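You operate a simulated robot arm through the tools that you are given. There is no shell and no other tool. Be economical: measure what you need, move in short steps, check, and stop when the job is done.

You run a simulated robot arm. Do the job below in one go: nothing can be reset, and whatever is moved stays where it is left.

TASK
One speaker is silent: swap that side's lead for the spare and play at volume 10.
Fine: the display names the side; volume to 0 before a lead moves; the dead lead ends in the lead rest.
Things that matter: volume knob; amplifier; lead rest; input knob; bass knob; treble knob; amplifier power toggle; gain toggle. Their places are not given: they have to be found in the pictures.

The check looks at the end state, three seconds after you hand in, the way a careful person would. Anything else that was tipped, shoved, dropped, spilled or broken makes it a failure.

THE ROBOT
A 7-joint arm with a two-finger parallel gripper, fixed in place. Base frame: the origin is at the foot of the arm, x ahead of it, y to its left, z up. Lengths are in m, angles in degrees, forces in N, time in s.
With the tool pointing down near the work surface it reaches from about 0.34 to 0.78 m from the base axis. Its first joint turns from -166.0 to 166.0 degrees. Payload 3.91 kg.
Tool frame: the origin (TCP) lies between the finger pads and is the grasp point; the fingertips stand 0.03 m ahead of it; z points along the fingers, y is the line along which they close. The gripper opens to 0.11 m. The fingers are 0.02 m wide and 0.01 m thick; the gripper's body (0.048 by 0.112 m) begins 0.055 m behind the TCP.
Orientation is told as [roll, pitch, yaw] about the base's x, y, z axes, in that order, counted from this pose: with the fingers straight down and closing along the base's y, the tool's x points along the base's -x, its y along +y and its z along -z.

THE INTERFACE
- The arm moves only by the tool jog_arm. Its argument "steps" is a list that holds one entry, the list of rows, each a list of 7 numbers: the shift along the tool's x, y, z in mm, then the turn, a rotation vector about the tool's x, y, z in degrees, then the gripper command, from -1 (fully open) to 1 (shut), values between in proportion. In form: [[[x, y, z, ax, ay, az, fingers], ...]]. A call has 1 to 10 rows; each row is the pose to reach, as a shift and turn from the pose commanded when the call began, along the tool's axes at that moment. Each row takes 0.2 s and may step no farther than 0.05 m and 8.6 degrees from the row before; otherwise, or with a gripper value out of range, the whole call is refused. A pose out of reach is approached as far as the arm can. The call stops where the force on the tool passes 40 N (or 10 N more than at its start, if that is more) or the arm is blocked; 0.2 s more then pass. Each finger travels about 0.153 m/s and halts on what it meets, pressing with about 43 N; the grip force reading is that of the motor and also rises with nothing between the fingers. The clock runs only during rows and for 0.2 s after the last one: add rows that repeat a pose to give the fingers time. It gives the time, the measured TCP pose, the force on the tool (base axes), the opening and the grip force at its end, in the units of the frame above (readings bear some noise), and new pictures: "pictures" is both (left out), scene, wrist or none.
- Cameras (640 x 400 px; columns grow to the right, rows downward): "scene" is fixed at [0.2212, 0.6513, 1.3408]; the picture's right is [-0.96, -0.29, 0.00], its down [-0.09, 0.30, -0.95] and it looks along [0.28, -0.91, -0.32] (base axes); focal length 336 px, centre (320, 200). "wrist" rides on the gripper at [0.077, 0.007, -0.114] in the tool frame; the picture's right is [-0.09, 1.00, 0.00], its down [-0.80, -0.07, -0.59] and it looks along [-0.59, -0.05, 0.80] (tool axes); focal length 270 px, centre (320, 200).
- raise_lower(by): slides the trunk up (or, below 0, down) by that many m; the arm rides with it, the base frame stays. It gives what a move gives, with no picture.
- point_at(camera, pixels): for up to 12 pixels [column, row] of the newest picture of that camera ("zoom" is the newest enlarged one), the place [x, y, z] in the base frame of the surface seen there, good to about 0.002 m. It takes no simulated time.
- inspect(camera, box): a new picture of the part [left, top, right, bottom] of that camera's present view, enlarged. It takes no simulated time.
- sign_off(): hands the job in; it is judged then, once.

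Keep the steps short. Do not move on a guess: measure, check each grasp and each placing, and mend mistakes. In all there are 80 turns and 170 pictures (those below and enlarged ones count). Leave the gripper open and the arm clear of the work at the hand-in unless told otherwise, and finish with a single line.

The tools are called after ">>>" by a JSON object that holds its "method" and its "body". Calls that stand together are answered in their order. jog_arm: Moves the arm, as the interface text tells. Its arguments: {"type":"object","properties":{"steps":{"type":"array"},"pictures":{"type":"string","enum":["both","scene","wrist","none"]}},"required":["steps"]} The other tools are called the same way: raise_lower (by) slides the trunk up or down; point_at (camera, pixels) gives the place of the surface under pixels of a picture; inspect (camera, box) takes an enlarged picture of a part of a camera's view; sign_off () hands the job in.

At the start:

```text
clock: 0.0
eef_pos: [0.498, -0.2551, 1.0964]
orientation: [-0.1, 0.0, -0.1]
contact_force: [0.3, 0.9, 0.0]
grip_width: 0.1098
grip_force: 0.0
trunk travel left (down, up): [-0.55, 0.06]
```

scene: 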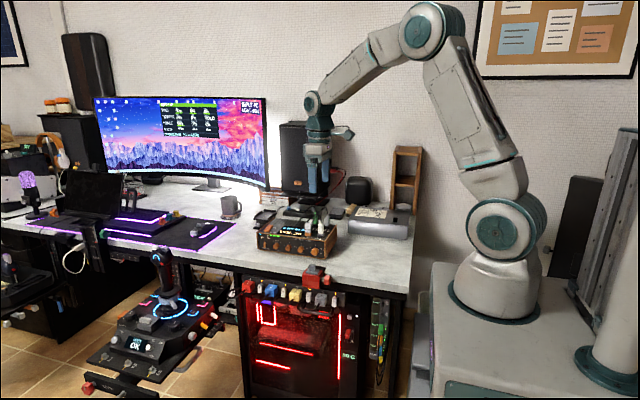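
wrist: 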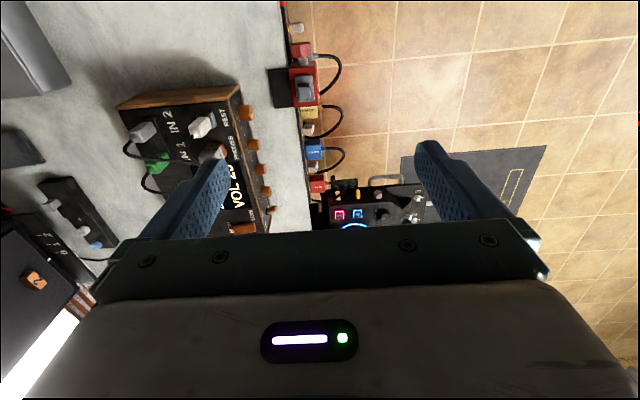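

I see the amplifier around scene (297,240). I'll enlarge it and the wrist view.

>>> {"method": "inspect", "body": {"camera": "scene", "box": [230, 170, 430, 295]}}

>>> {"method": "inspect", "body": {"camera": "wrist", "box": [0, 60, 320, 260]}}

>>> {"method": "inspect", "body": {"camera": "scene", "box": [250, 210, 346, 270]}}

```text
3.20 times, centred on (330, 232) of scene
```

zoom: 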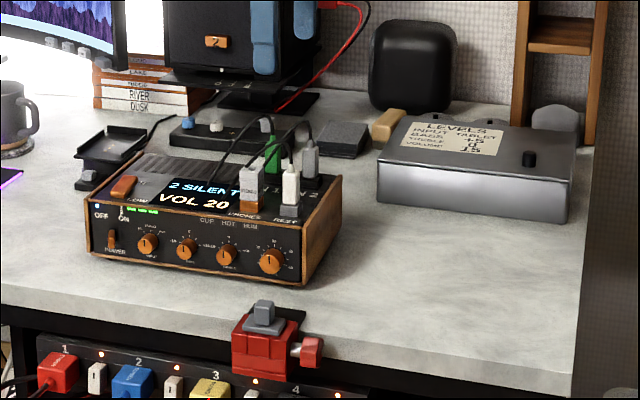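

```text
2.00 times, centred on (160, 160) of wrist
```

zoom: 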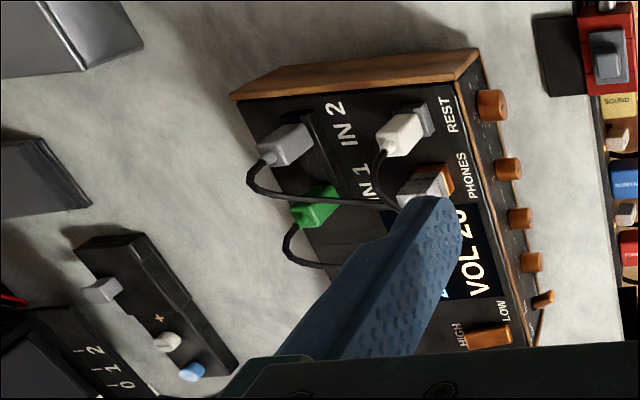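

```text
6.67 times, centred on (298, 240) of scene
```

zoom: 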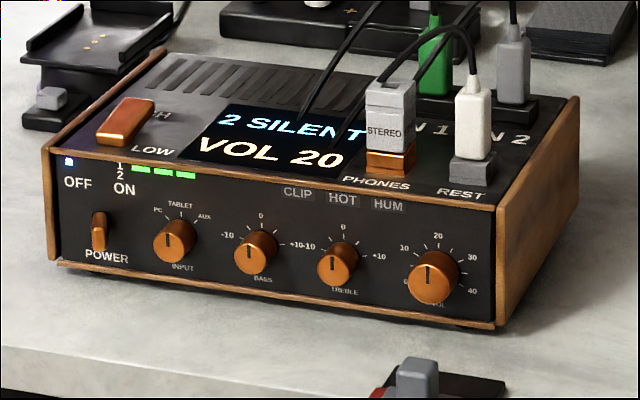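

The display reads "2 SILENT", VOL 20. The grey lead is in IN 2 and a white lead sits in REST. Next I'll measure the parts in this newest enlarged picture.

>>> {"method": "point_at", "body": {"camera": "zoom", "pixels": [[432, 280], [428, 270], [336, 265], [474, 90], [473, 145], [512, 60], [512, 95], [472, 172], [390, 100], [436, 60], [460, 300], [530, 120]]}}

>>> {"method": "point_at", "body": {"camera": "wrist", "pixels": [[200, 127], [211, 123], [141, 130], [152, 160], [217, 150], [246, 112], [253, 144], [235, 100], [120, 106], [30, 60], [280, 90], [180, 105]]}}

>>> {"method": "inspect", "body": {"camera": "wrist", "box": [110, 80, 270, 180]}}

```text
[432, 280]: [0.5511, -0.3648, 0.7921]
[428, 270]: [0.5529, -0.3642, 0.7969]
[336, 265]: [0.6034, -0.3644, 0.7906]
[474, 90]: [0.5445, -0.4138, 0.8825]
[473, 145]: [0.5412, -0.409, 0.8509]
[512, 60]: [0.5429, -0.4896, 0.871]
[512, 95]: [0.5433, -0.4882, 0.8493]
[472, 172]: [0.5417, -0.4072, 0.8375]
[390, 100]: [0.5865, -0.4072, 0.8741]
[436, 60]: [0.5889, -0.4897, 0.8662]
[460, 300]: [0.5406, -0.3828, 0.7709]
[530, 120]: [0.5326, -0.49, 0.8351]
```

```text
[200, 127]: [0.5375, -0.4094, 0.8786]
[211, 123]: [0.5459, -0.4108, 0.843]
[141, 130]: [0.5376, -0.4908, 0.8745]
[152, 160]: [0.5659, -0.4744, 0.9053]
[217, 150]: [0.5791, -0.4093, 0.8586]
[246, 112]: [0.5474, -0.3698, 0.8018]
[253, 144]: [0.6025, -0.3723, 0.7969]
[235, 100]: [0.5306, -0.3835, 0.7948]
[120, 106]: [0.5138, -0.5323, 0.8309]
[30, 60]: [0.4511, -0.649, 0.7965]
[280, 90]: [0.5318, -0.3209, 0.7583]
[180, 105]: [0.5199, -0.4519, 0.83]
```

```text
4.00 times, centred on (190, 130) of wrist
```

zoom: 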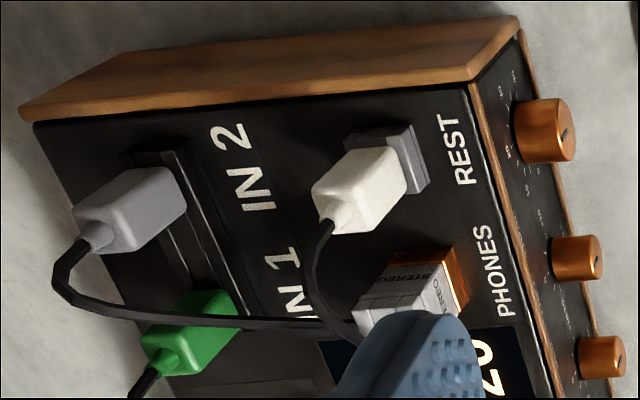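

Before turning the volume knob I need the desk edge, the red clamp in front of the amp, and the knob's rim.

>>> {"method": "point_at", "body": {"camera": "scene", "pixels": [[290, 269], [345, 281], [312, 267], [316, 275], [328, 281], [303, 278], [332, 262], [380, 285], [313, 283], [240, 262]]}}

>>> {"method": "inspect", "body": {"camera": "scene", "box": [294, 236, 342, 266]}}

```text
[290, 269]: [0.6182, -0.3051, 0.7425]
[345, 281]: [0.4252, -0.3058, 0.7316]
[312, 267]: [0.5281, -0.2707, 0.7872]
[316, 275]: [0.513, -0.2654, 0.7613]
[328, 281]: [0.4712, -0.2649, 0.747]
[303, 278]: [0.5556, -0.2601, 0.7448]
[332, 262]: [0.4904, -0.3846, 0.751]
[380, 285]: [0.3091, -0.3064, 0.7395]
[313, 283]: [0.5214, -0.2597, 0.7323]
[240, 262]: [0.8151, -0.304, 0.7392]
```

```text
13.33 times, centred on (318, 251) of scene
```

zoom: 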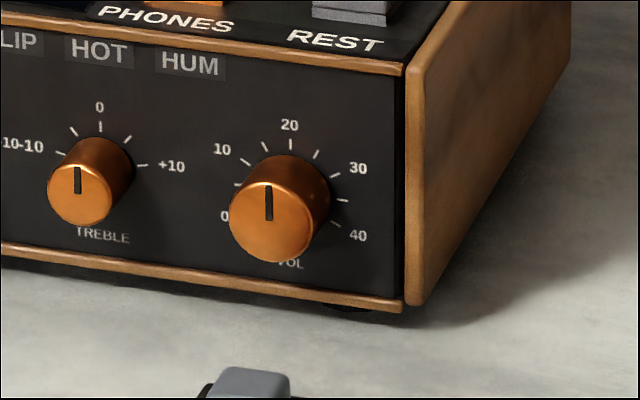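

The desk edge is at y≈-0.306 and the clamp stands at x≈0.47–0.56, up to z≈0.79. I'll grip the volume knob (0.552, -0.37, 0.795) from above, closing along x with a slight lean, and turn it by tilting about y. First I'll yaw by -90° while moving above it.

>>> {"method": "jog_arm", "body": {"steps": [[[-5, -4, 6, 0, 0, 8.5, -1], [-11, -9, 12, 0, 0, 17, -1], [-16, -13, 18, 0, 0, 25.5, -1], [-22, -18, 24, 0, 0, 34, -1], [-27, -22, 30, 0, 0, 42.5, -1], [-32, -27, 36, 0, 0, 51, -1], [-38, -31, 42, 0, 0, 59.5, -1], [-43, -36, 48, 0, 0, 68, -1], [-49, -40, 54, 0, 0, 76.5, -1], [-54, -45, 60, 0, 0, 85, -1]]]}}

```text
clock: 2.2
eef_pos: [0.5533, -0.2996, 1.0359]
orientation: [-0.1, 0.0, -85.2]
contact_force: [0.5, -0.2, -0.2]
grip_width: 0.1099
grip_force: 0.1
trunk travel left (down, up): [-0.55, 0.06]
```

scene: 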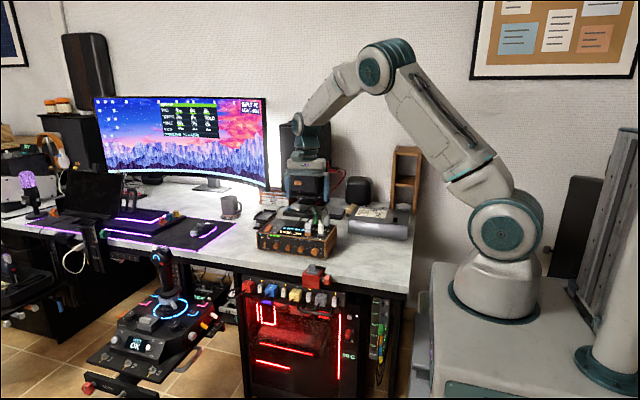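
wrist: 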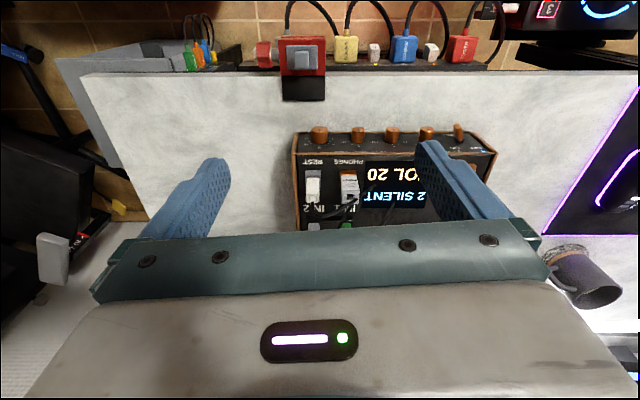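

Now I'll measure the knob face finely.

>>> {"method": "point_at", "body": {"camera": "zoom", "pixels": [[268, 222], [235, 222], [304, 222], [268, 190], [268, 256], [50, 195], [112, 195], [370, 200], [255, 380], [285, 15], [376, 18]]}}

>>> {"method": "inspect", "body": {"camera": "scene", "box": [240, 205, 352, 275]}}

```text
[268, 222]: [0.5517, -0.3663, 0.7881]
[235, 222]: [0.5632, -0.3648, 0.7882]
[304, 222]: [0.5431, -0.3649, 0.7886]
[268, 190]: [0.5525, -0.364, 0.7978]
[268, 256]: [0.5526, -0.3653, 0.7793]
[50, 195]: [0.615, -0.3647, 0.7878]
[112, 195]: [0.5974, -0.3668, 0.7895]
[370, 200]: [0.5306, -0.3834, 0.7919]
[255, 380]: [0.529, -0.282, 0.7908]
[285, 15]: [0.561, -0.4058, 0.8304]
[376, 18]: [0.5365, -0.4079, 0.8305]
```

```text
5.71 times, centred on (296, 240) of scene
```

zoom: 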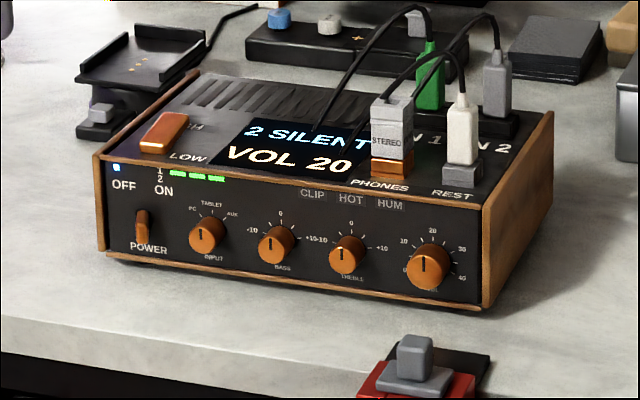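

The knob axis is at x=0.553, z=0.788, with its face at y=-0.365. I'll lean 20°, close the fingers to about 40 mm and go to a point 80 mm behind the grasp.

>>> {"method": "jog_arm", "body": {"steps": [[[-7, -1, 31, 0.2, -4, 1, 0.27], [-13, -1, 62, 0.3, -8, 2, 0.27], [-20, -2, 93, 0.5, -12, 3, 0.27], [-26, -2, 124, 0.7, -16, 4, 0.27], [-33, -3, 154, 0.84, -20, 4.8, 0.27], [-33, -3, 154, 0.84, -20, 4.8, 0.27]]]}}

```text
clock: 3.6
eef_pos: [0.5548, -0.3308, 0.881]
orientation: [0.0, -20.0, -89.9]
contact_force: [0.5, -0.1, -0.7]
grip_width: 0.0401
grip_force: 0.0
trunk travel left (down, up): [-0.55, 0.06]
```

scene: 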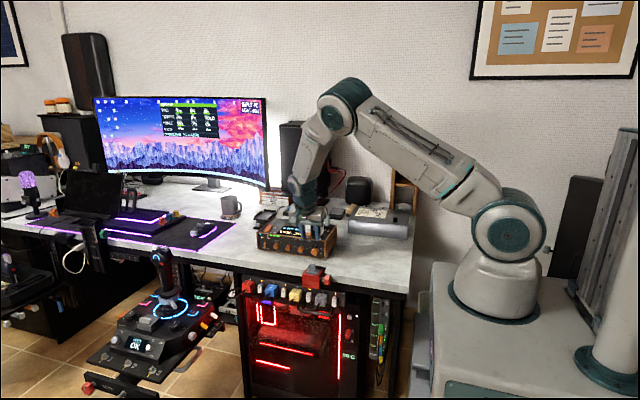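
wrist: 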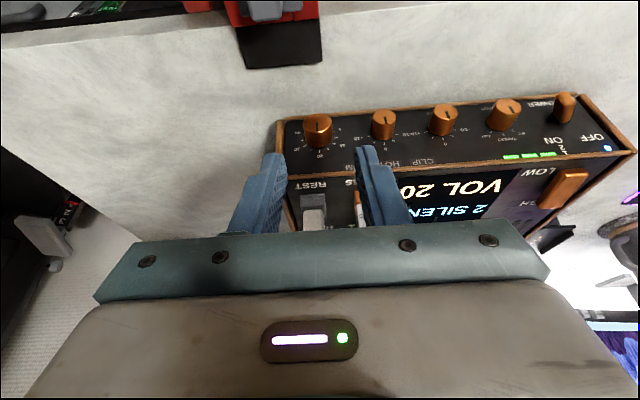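

The pose matches the plan. Next I'll pre-tilt by -40° about the knob axis, still 100 mm out.

>>> {"method": "jog_arm", "body": {"steps": [[[0.3, -13.1, 0.9, -7.5, 0, 2.7, 0.27], [1.2, -25.9, 3.4, -15, 0, 5.5, 0.27], [2.8, -38.2, 7.6, -22.6, 0, 8.2, 0.27], [4.9, -49.8, 13.4, -30.1, 0, 10.9, 0.27], [7.5, -60.4, 20.7, -37.6, 0, 13.7, 0.27], [7.5, -60.4, 20.7, -37.6, 0, 13.7, 0.27], [7.5, -60.4, 20.7, -37.6, 0, 13.7, 0.27]]]}}

```text
clock: 5.2
eef_pos: [0.4913, -0.3325, 0.8593]
orientation: [41.8, -15.2, -103.1]
contact_force: [-0.1, 0.2, 0.4]
grip_width: 0.0402
grip_force: 0.1
trunk travel left (down, up): [-0.55, 0.06]
```

scene: 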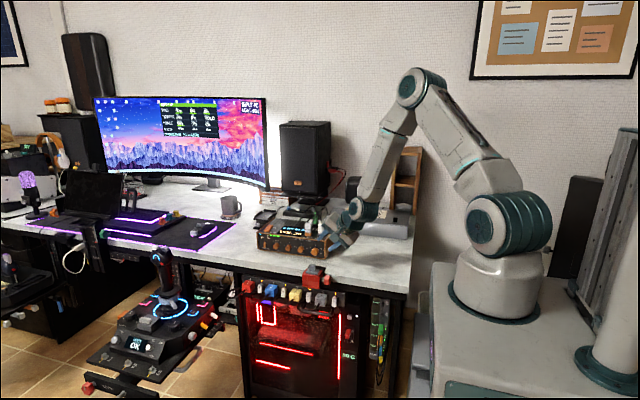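
wrist: 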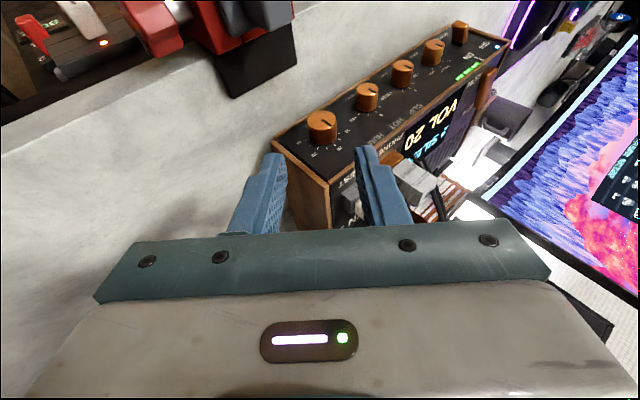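

The pose is as computed, so I'll advance 80 mm along the fingers, still open.

>>> {"method": "jog_arm", "body": {"steps": [[[0, 0, 20, 0, 0, 0, 0.27], [0, 0, 40, 0, 0, 0, 0.27], [0, 0, 60, 0, 0, 0, 0.27], [0, 0, 72, 0, 0, 0, 0.27], [0, 0, 80, 0, 0, 0, 0.27], [0, 0, 80, 0, 0, 0, 0.27]]]}}

>>> {"method": "inspect", "body": {"camera": "scene", "box": [240, 205, 352, 275]}}

```text
clock: 6.6
eef_pos: [0.5389, -0.3593, 0.8009]
orientation: [41.8, -15.1, -103.1]
contact_force: [0.1, -0.1, 0.0]
grip_width: 0.0402
grip_force: 0.0
trunk travel left (down, up): [-0.55, 0.06]
```

scene: 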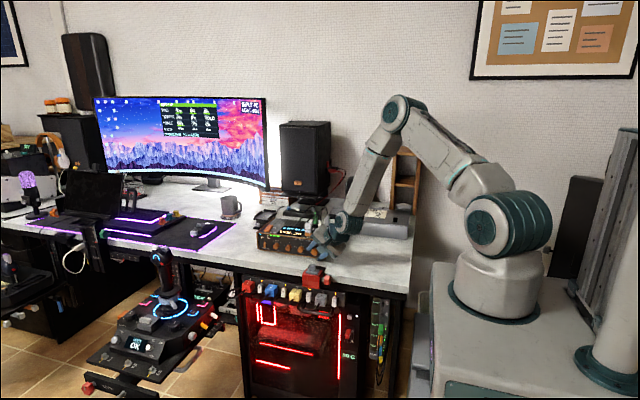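
wrist: 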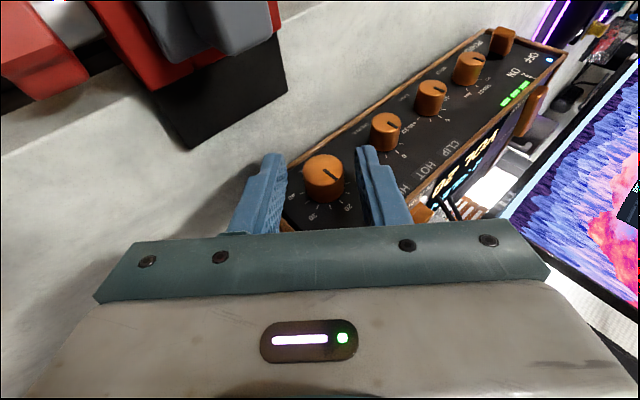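

```text
5.71 times, centred on (296, 240) of scene
```

zoom: 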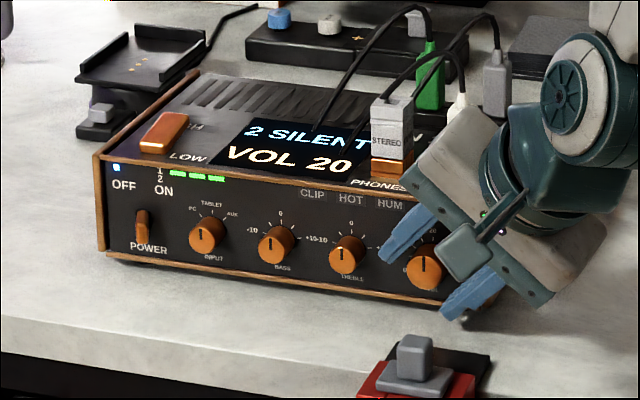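

The fingers straddle the knob, centred. Closing on it.

>>> {"method": "jog_arm", "body": {"steps": [[[0, 0, 80, 0, 0, 0, 0.5], [0, 0, 0, 0, 0, 0, 1]]], "pictures": "none"}}

```text
refused: row 1 steps farther than a row can; nothing moved
```

That row carried a leftover shift and was refused, so nothing moved. Closing in place now.

>>> {"method": "jog_arm", "body": {"steps": [[[0, 0, 0, 0, 0, 0, 0.5], [0, 0, 0, 0, 0, 0, 0.8], [0, 0, 0, 0, 0, 0, 0.8]]], "pictures": "wrist"}}

```text
clock: 7.4
eef_pos: [0.5402, -0.3595, 0.8034]
orientation: [41.8, -15.2, -103.1]
contact_force: [8.0, -1.1, 6.5]
grip_width: 0.0233
grip_force: 43.3
trunk travel left (down, up): [-0.55, 0.06]
```

wrist: 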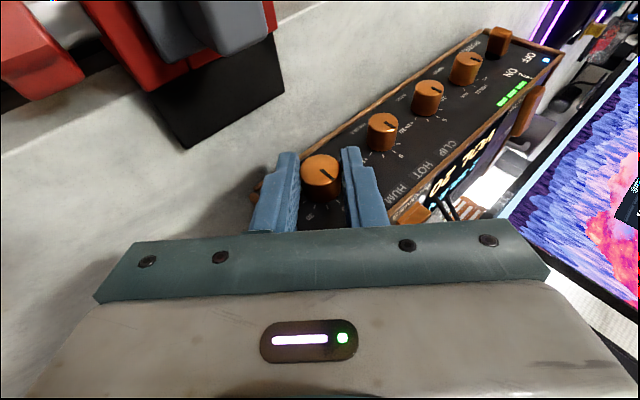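

I've got the knob (23 mm wide), about 2 mm off-centre along tool y. I'll turn 32° about its axis with that correction included and read the display.

>>> {"method": "jog_arm", "body": {"steps": [[[0, 2, 0, 0, 0, 0, 0.8], [0.1, 5, 0.2, 7.5, 0, -2.7, 0.8], [0.3, 7.5, 0.7, 15, 0, -5.5, 0.8], [0.6, 10, 1.5, 22.6, 0, -8.2, 0.8], [1, 12.4, 2.7, 30.1, 0, -10.9, 0.8], [1, 12.4, 2.7, 30.1, 0, -10.9, 0.8]]], "pictures": "scene"}}

>>> {"method": "inspect", "body": {"camera": "scene", "box": [240, 205, 352, 275]}}

```text
clock: 8.8
eef_pos: [0.5478, -0.3591, 0.8068]
orientation: [8.3, -19.7, -93.0]
contact_force: [-10.2, 1.0, -1.0]
grip_width: 0.0233
grip_force: 42.7
trunk travel left (down, up): [-0.55, 0.06]
```

scene: 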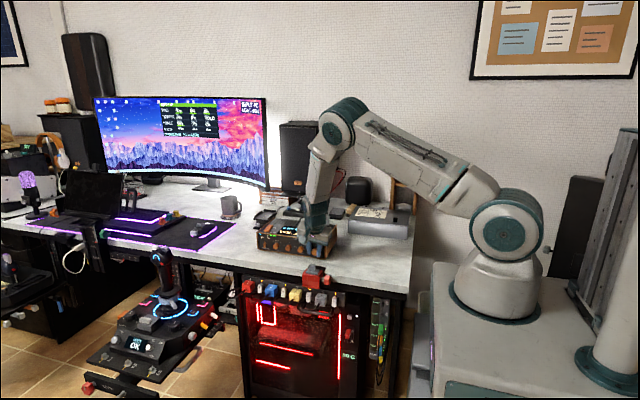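

```text
5.71 times, centred on (296, 240) of scene
```

zoom: 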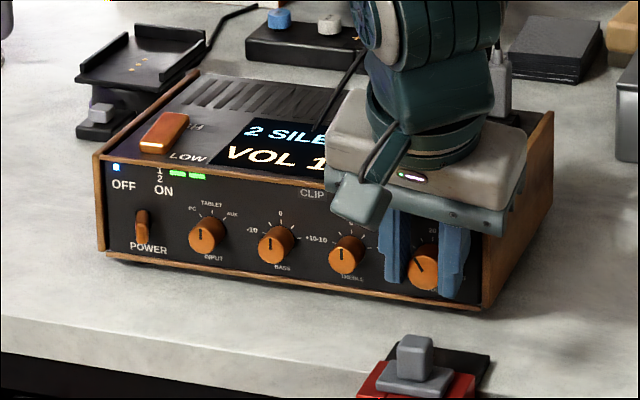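

It turns (display about 1x) and the side force is modest. I'll continue another 48° with a 2–3 mm recentring.

>>> {"method": "jog_arm", "body": {"steps": [[[0.1, 0.6, 0.2, 7.5, 0, -2.7, 0.8], [0.3, 3, 0.7, 15, 0, -5.5, 0.8], [0.6, 5, 1.5, 22.6, 0, -8.2, 0.8], [1, 7.2, 2.7, 30.1, 0, -10.9, 0.8], [1.5, 9.1, 4.1, 37.6, 0, -13.7, 0.8], [2.1, 10.8, 5.8, 45.1, 0, -16.4, 0.8], [2.1, 10.8, 5.8, 45.1, 0, -16.4, 0.8]]], "pictures": "scene"}}

>>> {"method": "inspect", "body": {"camera": "scene", "box": [240, 205, 352, 275]}}

```text
clock: 10.4
eef_pos: [0.5634, -0.3594, 0.8039]
orientation: [-41.8, -15.2, -76.6]
contact_force: [7.5, -2.3, 0.3]
grip_width: 0.0232
grip_force: 43.1
trunk travel left (down, up): [-0.55, 0.06]
```

scene: 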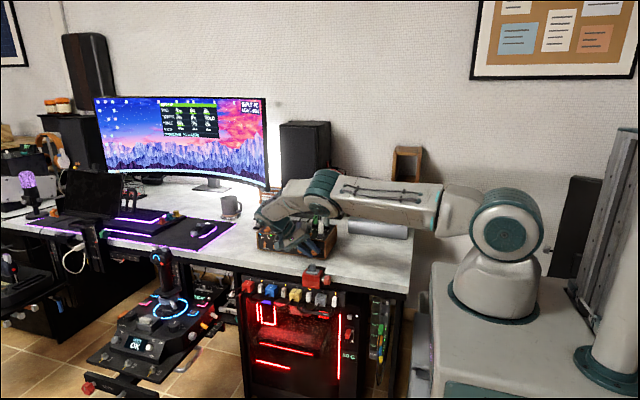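

```text
5.71 times, centred on (296, 240) of scene
```

zoom: 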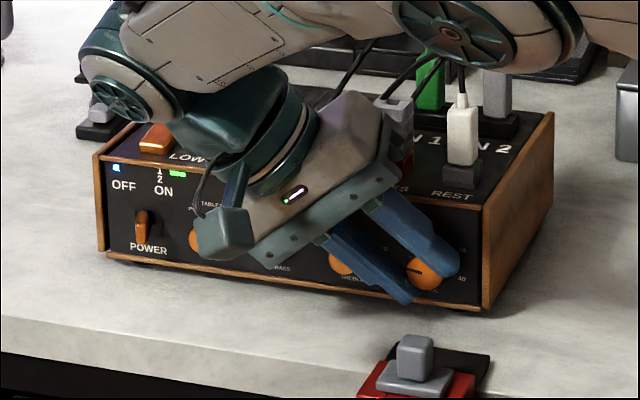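

The pointer is turned about 80°. The treble knob is close to the outer finger, so I'll open only to 31 mm and back off 28 mm along the fingers.

>>> {"method": "jog_arm", "body": {"steps": [[[0, 0, 0, 0, 0, 0, 0.43], [0, 0, 0, 0, 0, 0, 0.43], [0, 0, -14, 0, 0, 0, 0.43], [0, 0, -28, 0, 0, 0, 0.43], [0, 0, -28, 0, 0, 0, 0.43]]], "pictures": "both"}}

>>> {"method": "inspect", "body": {"camera": "scene", "box": [240, 205, 352, 275]}}

```text
clock: 11.6
eef_pos: [0.5805, -0.3491, 0.8233]
orientation: [-41.6, -15.2, -76.8]
contact_force: [-0.5, 0.7, 0.4]
grip_width: 0.0311
grip_force: 0.1
trunk travel left (down, up): [-0.55, 0.06]
```

scene: 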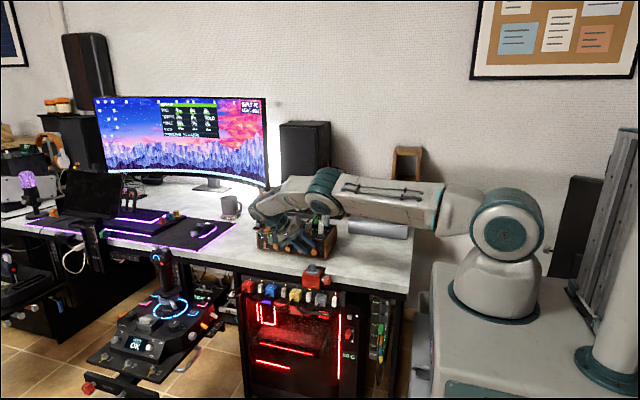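
wrist: 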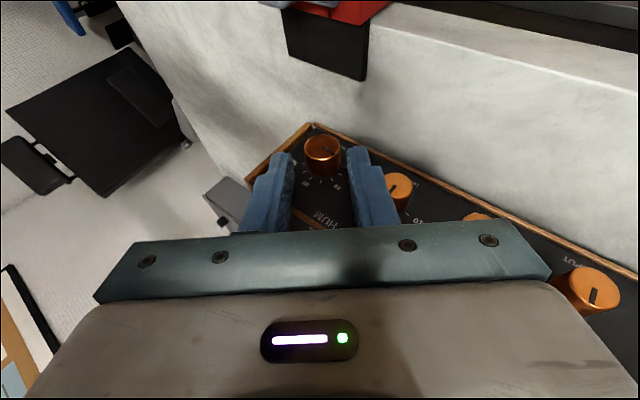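

```text
5.71 times, centred on (296, 240) of scene
```

zoom: 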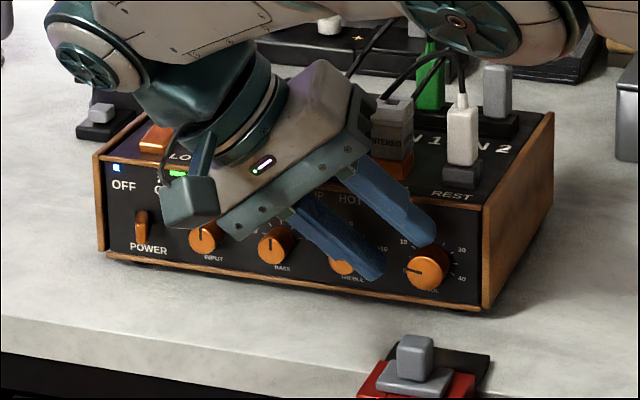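

The pointer now points left (about 85° turned). I'll rotate back 64° around the knob while clear of it.

>>> {"method": "jog_arm", "body": {"steps": [[[0.2, -6.3, 0.4, -7.5, 0, 2.7, 0.43], [0.6, -12.4, 1.6, -15, 0, 5.5, 0.43], [1.3, -18.3, 3.7, -22.6, 0, 8.2, 0.43], [2.3, -23.9, 6.4, -30.1, 0, 10.9, 0.43], [3.6, -29, 9.9, -37.6, 0, 13.7, 0.43], [5.1, -33.5, 14, -45.1, 0, 16.4, 0.43], [6.8, -37.4, 18.7, -52.6, 0, 19.2, 0.43], [8.7, -40.5, 23.8, -60.2, 0, 21.9, 0.35], [8.7, -40.5, 23.8, -60.2, 0, 21.9, 0.35]]], "pictures": "wrist"}}

>>> {"method": "inspect", "body": {"camera": "scene", "box": [240, 205, 352, 275]}}

```text
clock: 13.6
eef_pos: [0.5321, -0.3501, 0.8309]
orientation: [25.5, -18.2, -98.4]
contact_force: [-0.9, -0.3, -0.3]
grip_width: 0.0358
grip_force: 0.1
trunk travel left (down, up): [-0.55, 0.06]
```

wrist: 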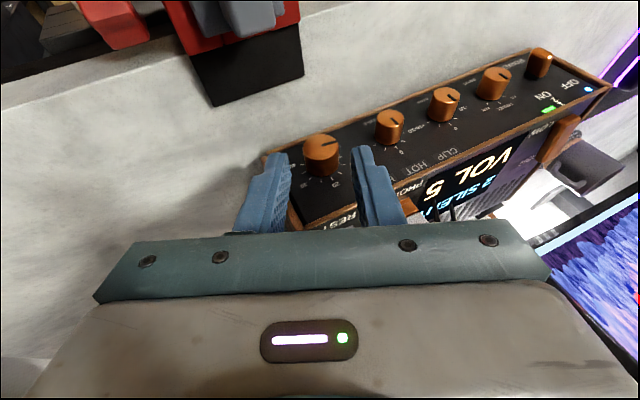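

```text
5.71 times, centred on (296, 240) of scene
```

zoom: 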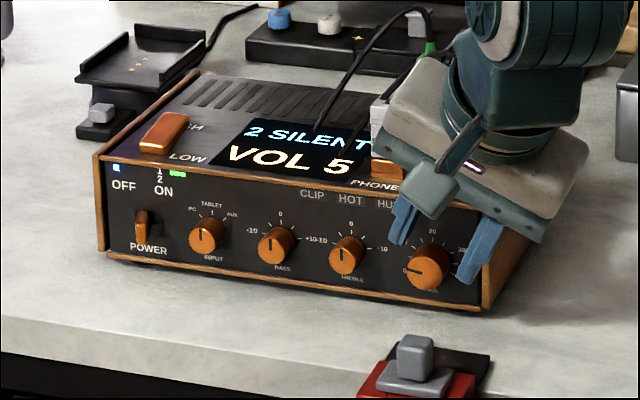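

The display now reads VOL 5, at about 5.4° per unit. I'll advance 28 mm, grip, and turn a further 32°.

>>> {"method": "jog_arm", "body": {"steps": [[[0, 0, 14, 0, 0, 0, 0.35], [0, 0, 28, 0, 0, 0, 0.35], [0, 0, 28, 0, 0, 0, 0.8], [0, 0, 28, 0, 0, 0, 0.8], [0.1, 2.6, 28.2, 7.5, 0, -2.7, 0.8], [0.3, 5.2, 28.7, 15, 0, -5.5, 0.8], [0.6, 7.6, 29.5, 22.6, 0, -8.2, 0.8], [1, 10, 30.7, 30.1, 0, -10.9, 0.8], [1, 10, 30.7, 30.1, 0, -10.9, 0.8]]], "pictures": "wrist"}}

>>> {"method": "inspect", "body": {"camera": "wrist", "box": [240, 100, 560, 300]}}

```text
clock: 15.6
eef_pos: [0.5549, -0.3587, 0.8083]
orientation: [-8.4, -19.8, -87.1]
contact_force: [2.6, 5.2, 7.1]
grip_width: 0.0232
grip_force: 43.1
trunk travel left (down, up): [-0.55, 0.06]
```

wrist: 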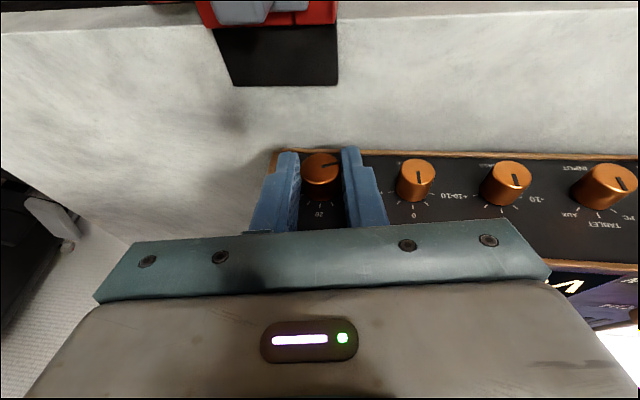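

```text
2.00 times, centred on (400, 200) of wrist
```

zoom: 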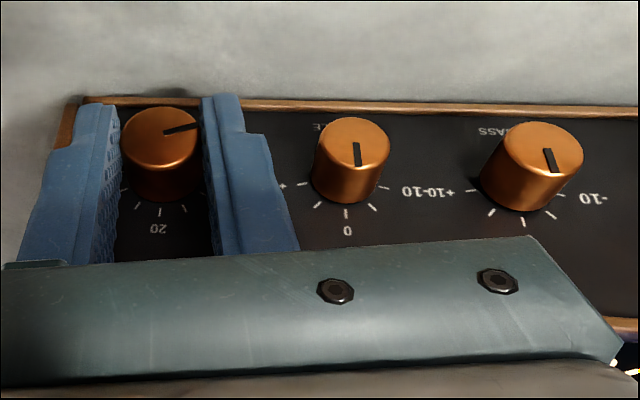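

Now I'll check the scene display for the volume.

>>> {"method": "inspect", "body": {"camera": "scene", "box": [240, 205, 352, 275]}}

```text
5.71 times, centred on (296, 240) of scene
```

zoom: 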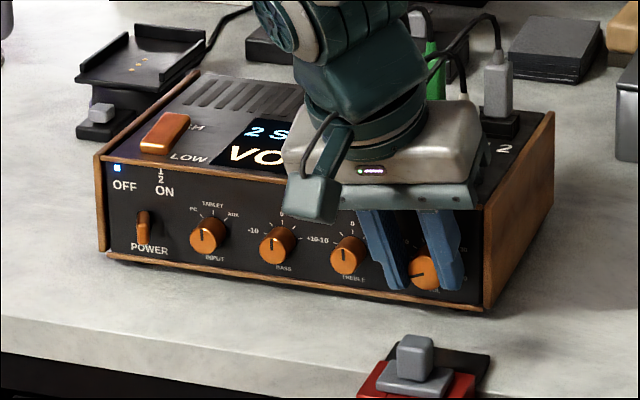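

The level bars are gone. I'll release and back off 60 mm to read the display.

>>> {"method": "jog_arm", "body": {"steps": [[[0, 0, 0, 0, 0, 0, 0.35], [0, 0, 0, 0, 0, 0, 0.35], [0, 0, -20, 0, 0, 0, 0.35], [0, 0, -40, 0, 0, 0, 0.35], [0, 0, -60, 0, 0, 0, 0.35], [0, 0, -60, 0, 0, 0, 0.35]]], "pictures": "wrist"}}

>>> {"method": "inspect", "body": {"camera": "scene", "box": [240, 205, 352, 275]}}

```text
clock: 17.0
eef_pos: [0.5609, -0.3396, 0.8636]
orientation: [-8.6, -19.8, -87.1]
contact_force: [-1.3, 0.2, -0.4]
grip_width: 0.0359
grip_force: 0.0
trunk travel left (down, up): [-0.55, 0.06]
```

wrist: 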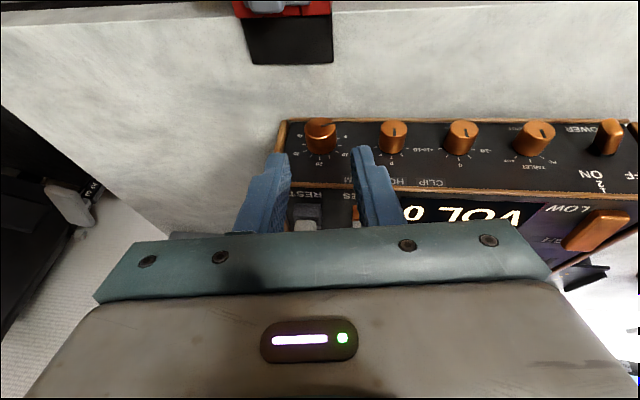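

```text
5.71 times, centred on (296, 240) of scene
```

zoom: 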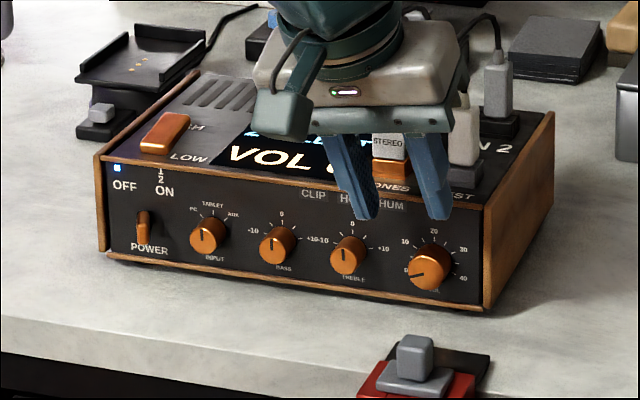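

VOL 0 is confirmed. I'll lift away and straighten the tool to vertical so I can look at the plugs from above.

>>> {"method": "jog_arm", "body": {"steps": [[[-17, -17, -45, -2.7, 6.7, 0.5, 0.35], [-34, -34, -91, -5.3, 13.3, 0.9, 0.35], [-51, -51, -136, -8, 20, 1.4, 0.35], [-51, -51, -136, -8, 20, 1.4, 0.35]]]}}

>>> {"method": "inspect", "body": {"camera": "wrist", "box": [220, 100, 540, 300]}}

>>> {"method": "inspect", "body": {"camera": "scene", "box": [256, 170, 352, 230]}}

```text
refused: row 1 steps farther than a row can; nothing moved
```

```text
2.00 times, centred on (380, 200) of wrist
```

zoom: 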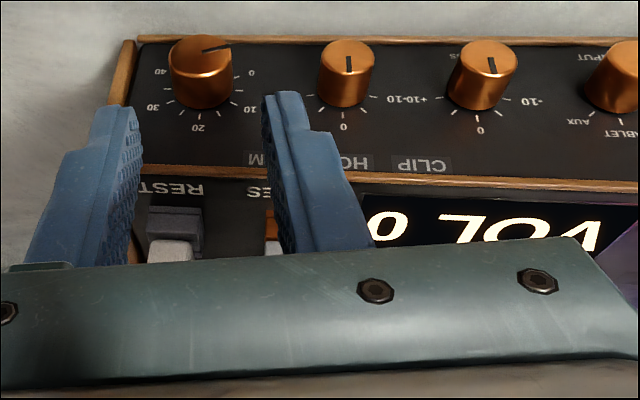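

```text
6.67 times, centred on (304, 200) of scene
```

zoom: 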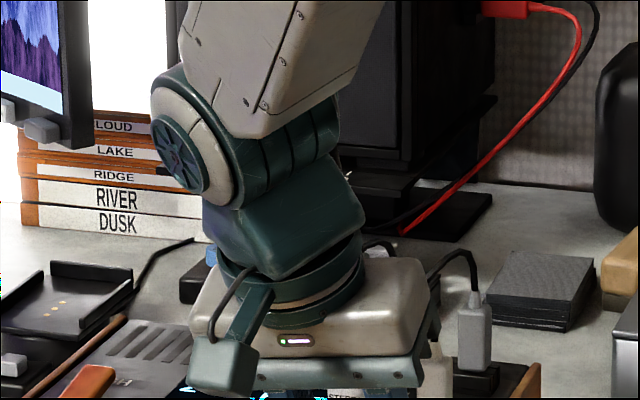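

Treble, bass and input still look as they did at the start. I'll retry the lift in smaller rows.

>>> {"method": "jog_arm", "body": {"steps": [[[-13, -13, -34, -2, 5, 0.3, 0.35], [-26, -26, -68, -4, 10, 0.7, 0.35], [-38, -38, -102, -6, 15, 1, 0.35], [-51, -51, -136, -8, 20, 1.4, 0.35], [-51, -51, -136, -8, 20, 1.4, 0.35]]]}}

>>> {"method": "inspect", "body": {"camera": "wrist", "box": [220, 100, 540, 300]}}

>>> {"method": "inspect", "body": {"camera": "scene", "box": [270, 190, 350, 240]}}

```text
clock: 18.2
eef_pos: [0.5276, -0.3434, 1.0144]
orientation: [0.1, 0.1, -89.9]
contact_force: [0.4, 0.5, -0.3]
grip_width: 0.0358
grip_force: 0.0
trunk travel left (down, up): [-0.55, 0.06]
```

scene: 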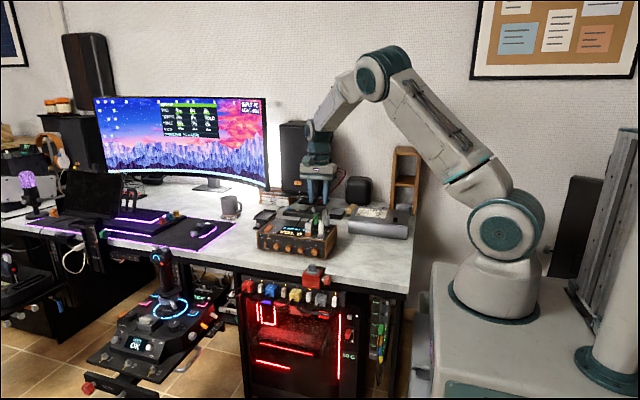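
wrist: 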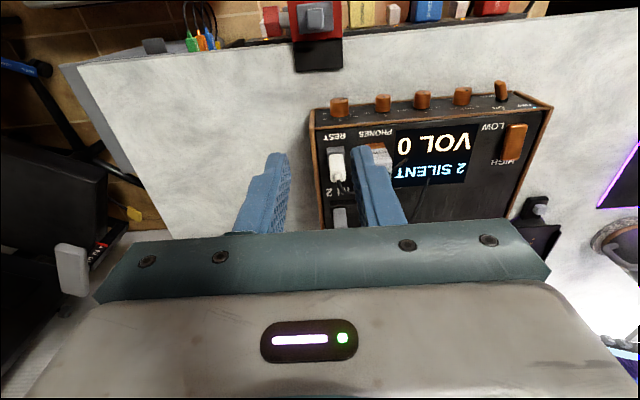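

```text
2.00 times, centred on (380, 200) of wrist
```

zoom: 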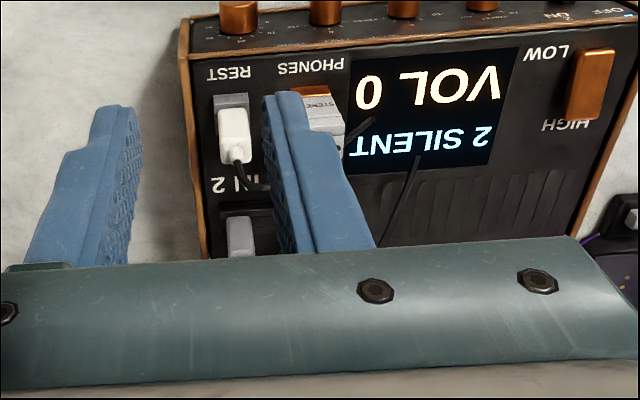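

```text
8.00 times, centred on (310, 215) of scene
```

zoom: 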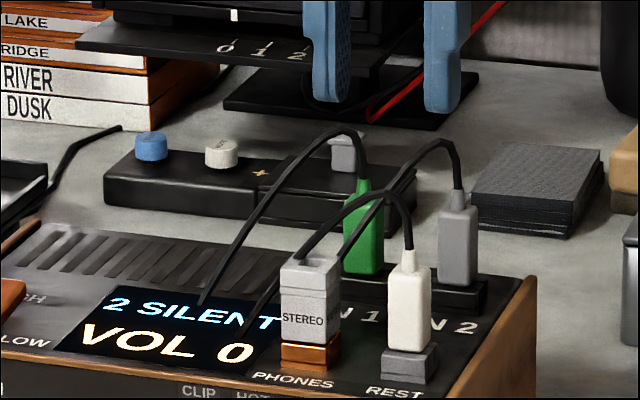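

The cables leave the plug tops and arc toward +x/+y. So I'll grip the plugs from the -x side, tilted, closing along y. First I'll measure the plug edges in this enlargement.

>>> {"method": "point_at", "body": {"camera": "zoom", "pixels": [[442, 240], [474, 240], [458, 215], [458, 278], [392, 310], [430, 310], [408, 275], [408, 345], [410, 360], [465, 300], [409, 255], [458, 197]]}}

>>> {"method": "point_at", "body": {"camera": "wrist", "pixels": [[336, 157], [336, 172], [331, 165], [343, 165], [340, 217], [334, 150], [315, 165], [337, 205], [333, 216], [346, 216]]}}

```text
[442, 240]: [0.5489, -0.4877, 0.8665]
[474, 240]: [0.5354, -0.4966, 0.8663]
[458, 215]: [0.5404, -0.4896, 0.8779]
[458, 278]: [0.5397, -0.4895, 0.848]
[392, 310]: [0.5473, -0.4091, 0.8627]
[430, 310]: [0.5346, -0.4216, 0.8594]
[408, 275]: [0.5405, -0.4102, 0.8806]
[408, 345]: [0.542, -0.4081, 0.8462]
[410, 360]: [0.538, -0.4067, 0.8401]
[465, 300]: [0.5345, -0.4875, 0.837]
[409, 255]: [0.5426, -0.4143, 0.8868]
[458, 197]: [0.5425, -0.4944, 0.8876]
```

```text
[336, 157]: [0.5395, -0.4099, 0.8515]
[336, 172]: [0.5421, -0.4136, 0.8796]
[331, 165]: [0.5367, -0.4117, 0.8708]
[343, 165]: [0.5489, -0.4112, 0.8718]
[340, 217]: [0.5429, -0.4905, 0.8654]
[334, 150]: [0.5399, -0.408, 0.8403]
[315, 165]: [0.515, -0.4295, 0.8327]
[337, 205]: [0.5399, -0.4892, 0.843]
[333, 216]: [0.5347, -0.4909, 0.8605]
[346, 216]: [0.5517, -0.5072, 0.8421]
```

The plugs are about 14 mm wide in x. Grey is centred near (0.542, -0.498), white near (0.542, -0.418), with tops at z≈0.883. I'll yaw back 85° while moving over, staying high.

>>> {"method": "jog_arm", "body": {"steps": [[[-10, -5, 1, 0, 0, -8.5, 0.27], [-21, -10, 2, 0, 0, -17, 0.27], [-31, -15, 3, 0, 0, -25.5, 0.27], [-42, -20, 4, 0, 0, -34, 0.27], [-52, -25, 5, 0, 0, -42.5, 0.27], [-63, -30, 6, 0, 0, -51, 0.27], [-73, -35, 7, 0, 0, -59.5, 0.27], [-84, -40, 8, 0, 0, -68, 0.27], [-94, -45, 9, 0, 0, -76.5, 0.27], [-105, -50, 10, 0, 0, -85, 0.27]]], "pictures": "none"}}

```text
clock: 20.4
eef_pos: [0.479, -0.4473, 1.0047]
orientation: [0.1, -0.3, -4.9]
contact_force: [0.2, -0.7, 0.2]
grip_width: 0.04
grip_force: 0.0
trunk travel left (down, up): [-0.55, 0.06]
```

Now I'll finish the yaw, lean 35° and go to the pre-grasp point 80 mm behind the grey plug.

>>> {"method": "jog_arm", "body": {"steps": [[[-3, -10, 12, -0.3, -7, -1, 0.27], [-5, -20, 25, -0.6, -14, -2, 0.27], [-8, -30, 37, -0.9, -21, -3, 0.27], [-10, -40, 50, -1.2, -28, -4, 0.27], [-13, -50, 62, -1.5, -35, -5, 0.27], [-13, -50, 62, -1.5, -35, -5, 0.27]]]}}

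>>> {"method": "inspect", "body": {"camera": "wrist", "box": [200, 60, 440, 210]}}

>>> {"method": "inspect", "body": {"camera": "scene", "box": [270, 190, 350, 240]}}

```text
clock: 21.8
eef_pos: [0.4886, -0.4965, 0.9447]
orientation: [0.0, -35.2, 0.3]
contact_force: [0.2, -0.7, 0.3]
grip_width: 0.0402
grip_force: 0.1
trunk travel left (down, up): [-0.55, 0.06]
```

scene: 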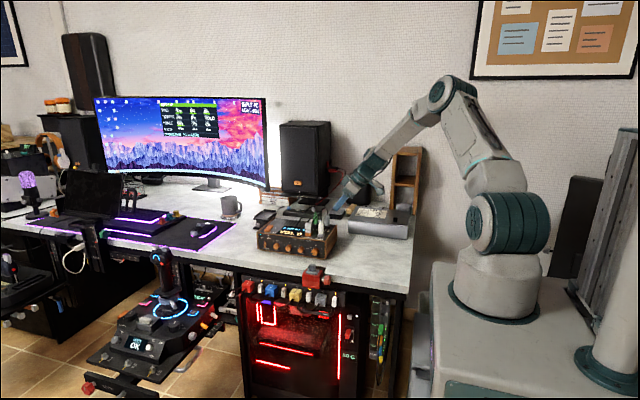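
wrist: 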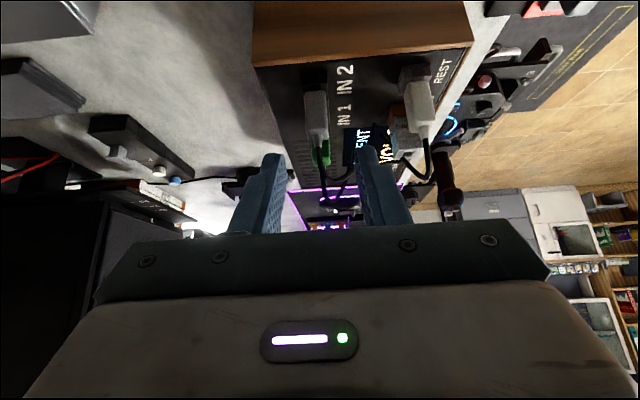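

```text
2.67 times, centred on (320, 135) of wrist
```

zoom: 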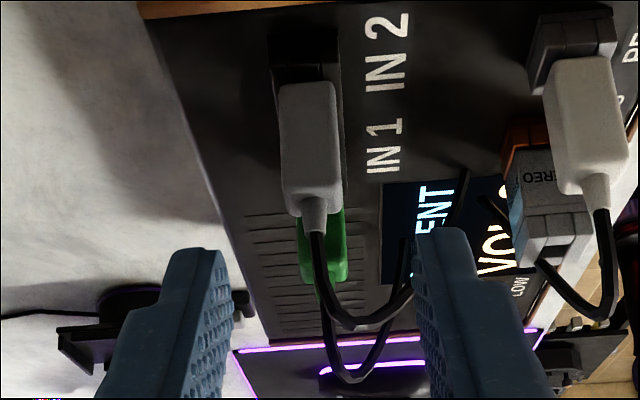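

```text
8.00 times, centred on (310, 215) of scene
```

zoom: 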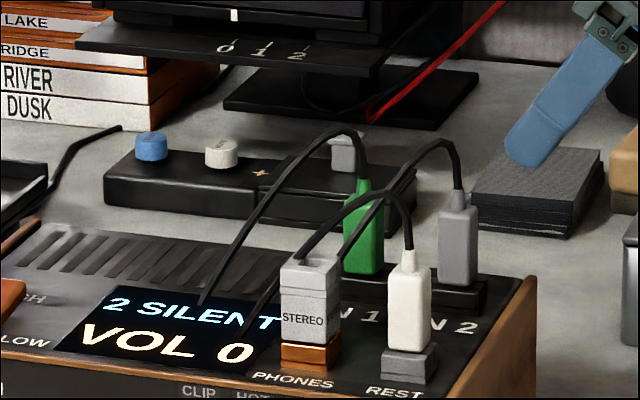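

I'll measure the grey plug's side edges as seen from here.

>>> {"method": "point_at", "body": {"camera": "wrist", "pixels": [[307, 105], [316, 105], [325, 105], [316, 95], [316, 128], [317, 137], [409, 100], [420, 100], [430, 100], [416, 85], [425, 128], [414, 76]]}}

```text
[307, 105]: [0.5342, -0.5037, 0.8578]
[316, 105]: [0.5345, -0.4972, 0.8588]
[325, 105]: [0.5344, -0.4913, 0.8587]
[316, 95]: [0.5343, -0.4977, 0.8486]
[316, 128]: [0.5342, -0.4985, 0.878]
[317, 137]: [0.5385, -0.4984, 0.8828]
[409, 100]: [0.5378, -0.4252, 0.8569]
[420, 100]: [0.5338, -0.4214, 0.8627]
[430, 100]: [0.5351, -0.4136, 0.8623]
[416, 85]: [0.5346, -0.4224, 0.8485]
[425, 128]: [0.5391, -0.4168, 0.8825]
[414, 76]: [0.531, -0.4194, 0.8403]
```

Grey plug: y centre -0.498, near face x 0.534, z 0.843–0.882. I'll advance 79 mm with the fingers open.

>>> {"method": "jog_arm", "body": {"steps": [[[0, -1, 25, 0, 0, 0, 0.27], [0, -1, 50, 0, 0, 0, 0.27], [1, -1, 70, 0, 0, 0, 0.27], [1, -1, 79, 0, 0, 0, 0.27], [1, -1, 79, 0, 0, 0, 0.27]]]}}

>>> {"method": "inspect", "body": {"camera": "scene", "box": [270, 190, 350, 240]}}

>>> {"method": "inspect", "body": {"camera": "wrist", "box": [200, 60, 440, 210]}}

```text
clock: 23.0
eef_pos: [0.5328, -0.5006, 0.8765]
orientation: [0.0, -35.3, 0.2]
contact_force: [0.3, -0.1, -0.5]
grip_width: 0.0403
grip_force: 0.0
trunk travel left (down, up): [-0.55, 0.06]
```

scene: 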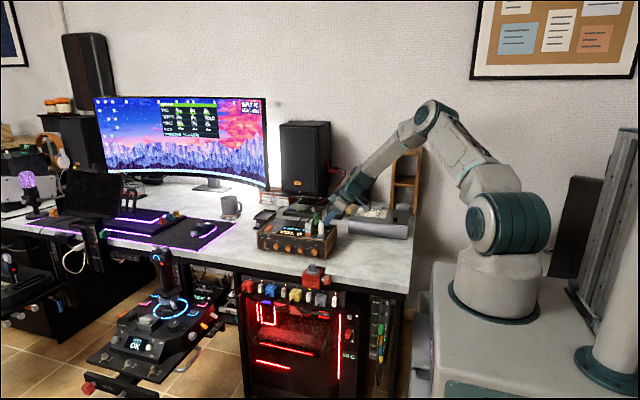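
wrist: 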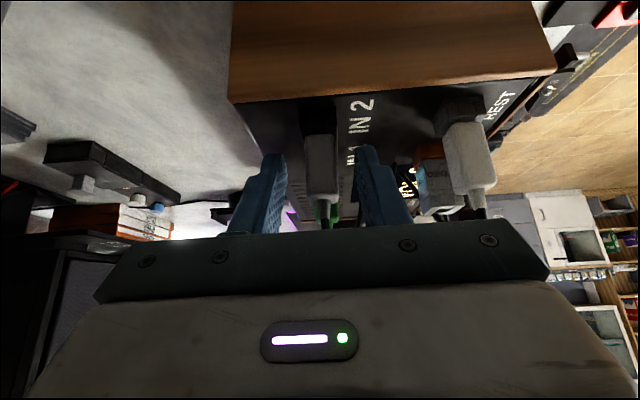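

```text
8.00 times, centred on (310, 215) of scene
```

zoom: 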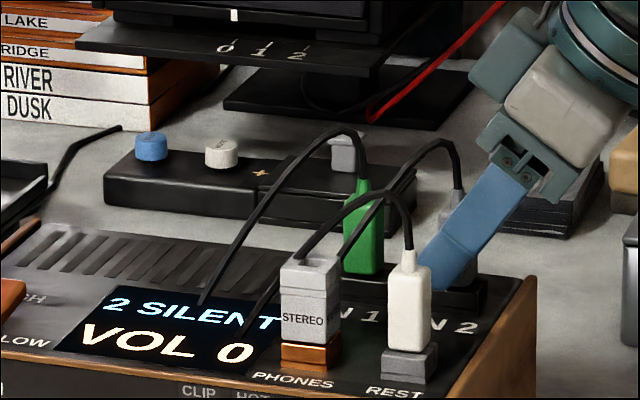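

```text
2.67 times, centred on (320, 135) of wrist
```

zoom: 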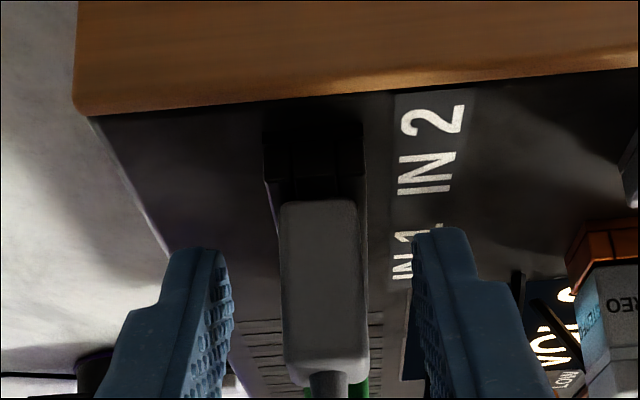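

Plug is centred between the fingers. Closing.

>>> {"method": "jog_arm", "body": {"steps": [[[0, 0, 0, 0, 0, 0, 0.5], [0, 0, 0, 0, 0, 0, 1], [0, 0, 0, 0, 0, 0, 1]]], "pictures": "none"}}

```text
clock: 23.8
eef_pos: [0.5325, -0.4995, 0.8769]
orientation: [-0.1, -35.1, 0.2]
contact_force: [-1.0, 2.6, 0.1]
grip_width: 0.0156
grip_force: 43.0
trunk travel left (down, up): [-0.55, 0.06]
```

The grip holds at 15.6 mm. I'll pull straight up 45 mm (base +z = tool (-0.574, 0, -0.819)).

>>> {"method": "jog_arm", "body": {"steps": [[[-3, 0, -4, 0, 0, 0, 1], [-6, 0, -8, 0, 0, 0, 1], [-12, 0, -16, 0, 0, 0, 1], [-17, 0, -25, 0, 0, 0, 1], [-26, 0, -37, 0, 0, 0, 1], [-26, 0, -37, 0, 0, 0, 1]]], "pictures": "both"}}

>>> {"method": "inspect", "body": {"camera": "scene", "box": [260, 180, 356, 240]}}

```text
clock: 25.2
eef_pos: [0.5355, -0.4981, 0.9217]
orientation: [0.1, -35.2, 0.1]
contact_force: [0.3, 0.7, -0.1]
grip_width: 0.0154
grip_force: 43.2
trunk travel left (down, up): [-0.55, 0.06]
```

scene: 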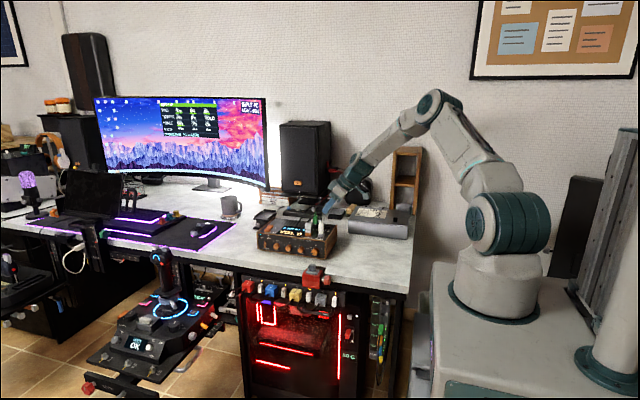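
wrist: 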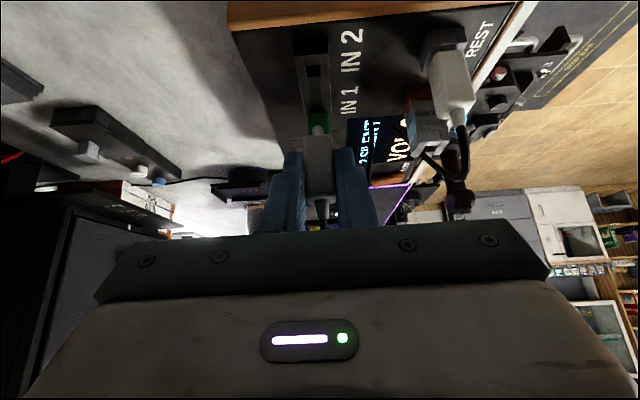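

```text
6.67 times, centred on (308, 210) of scene
```

zoom: 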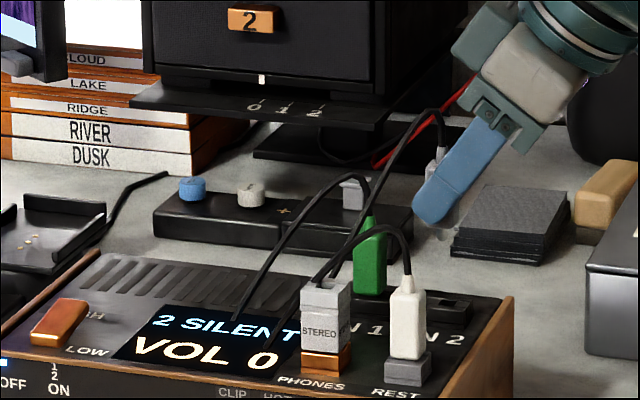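

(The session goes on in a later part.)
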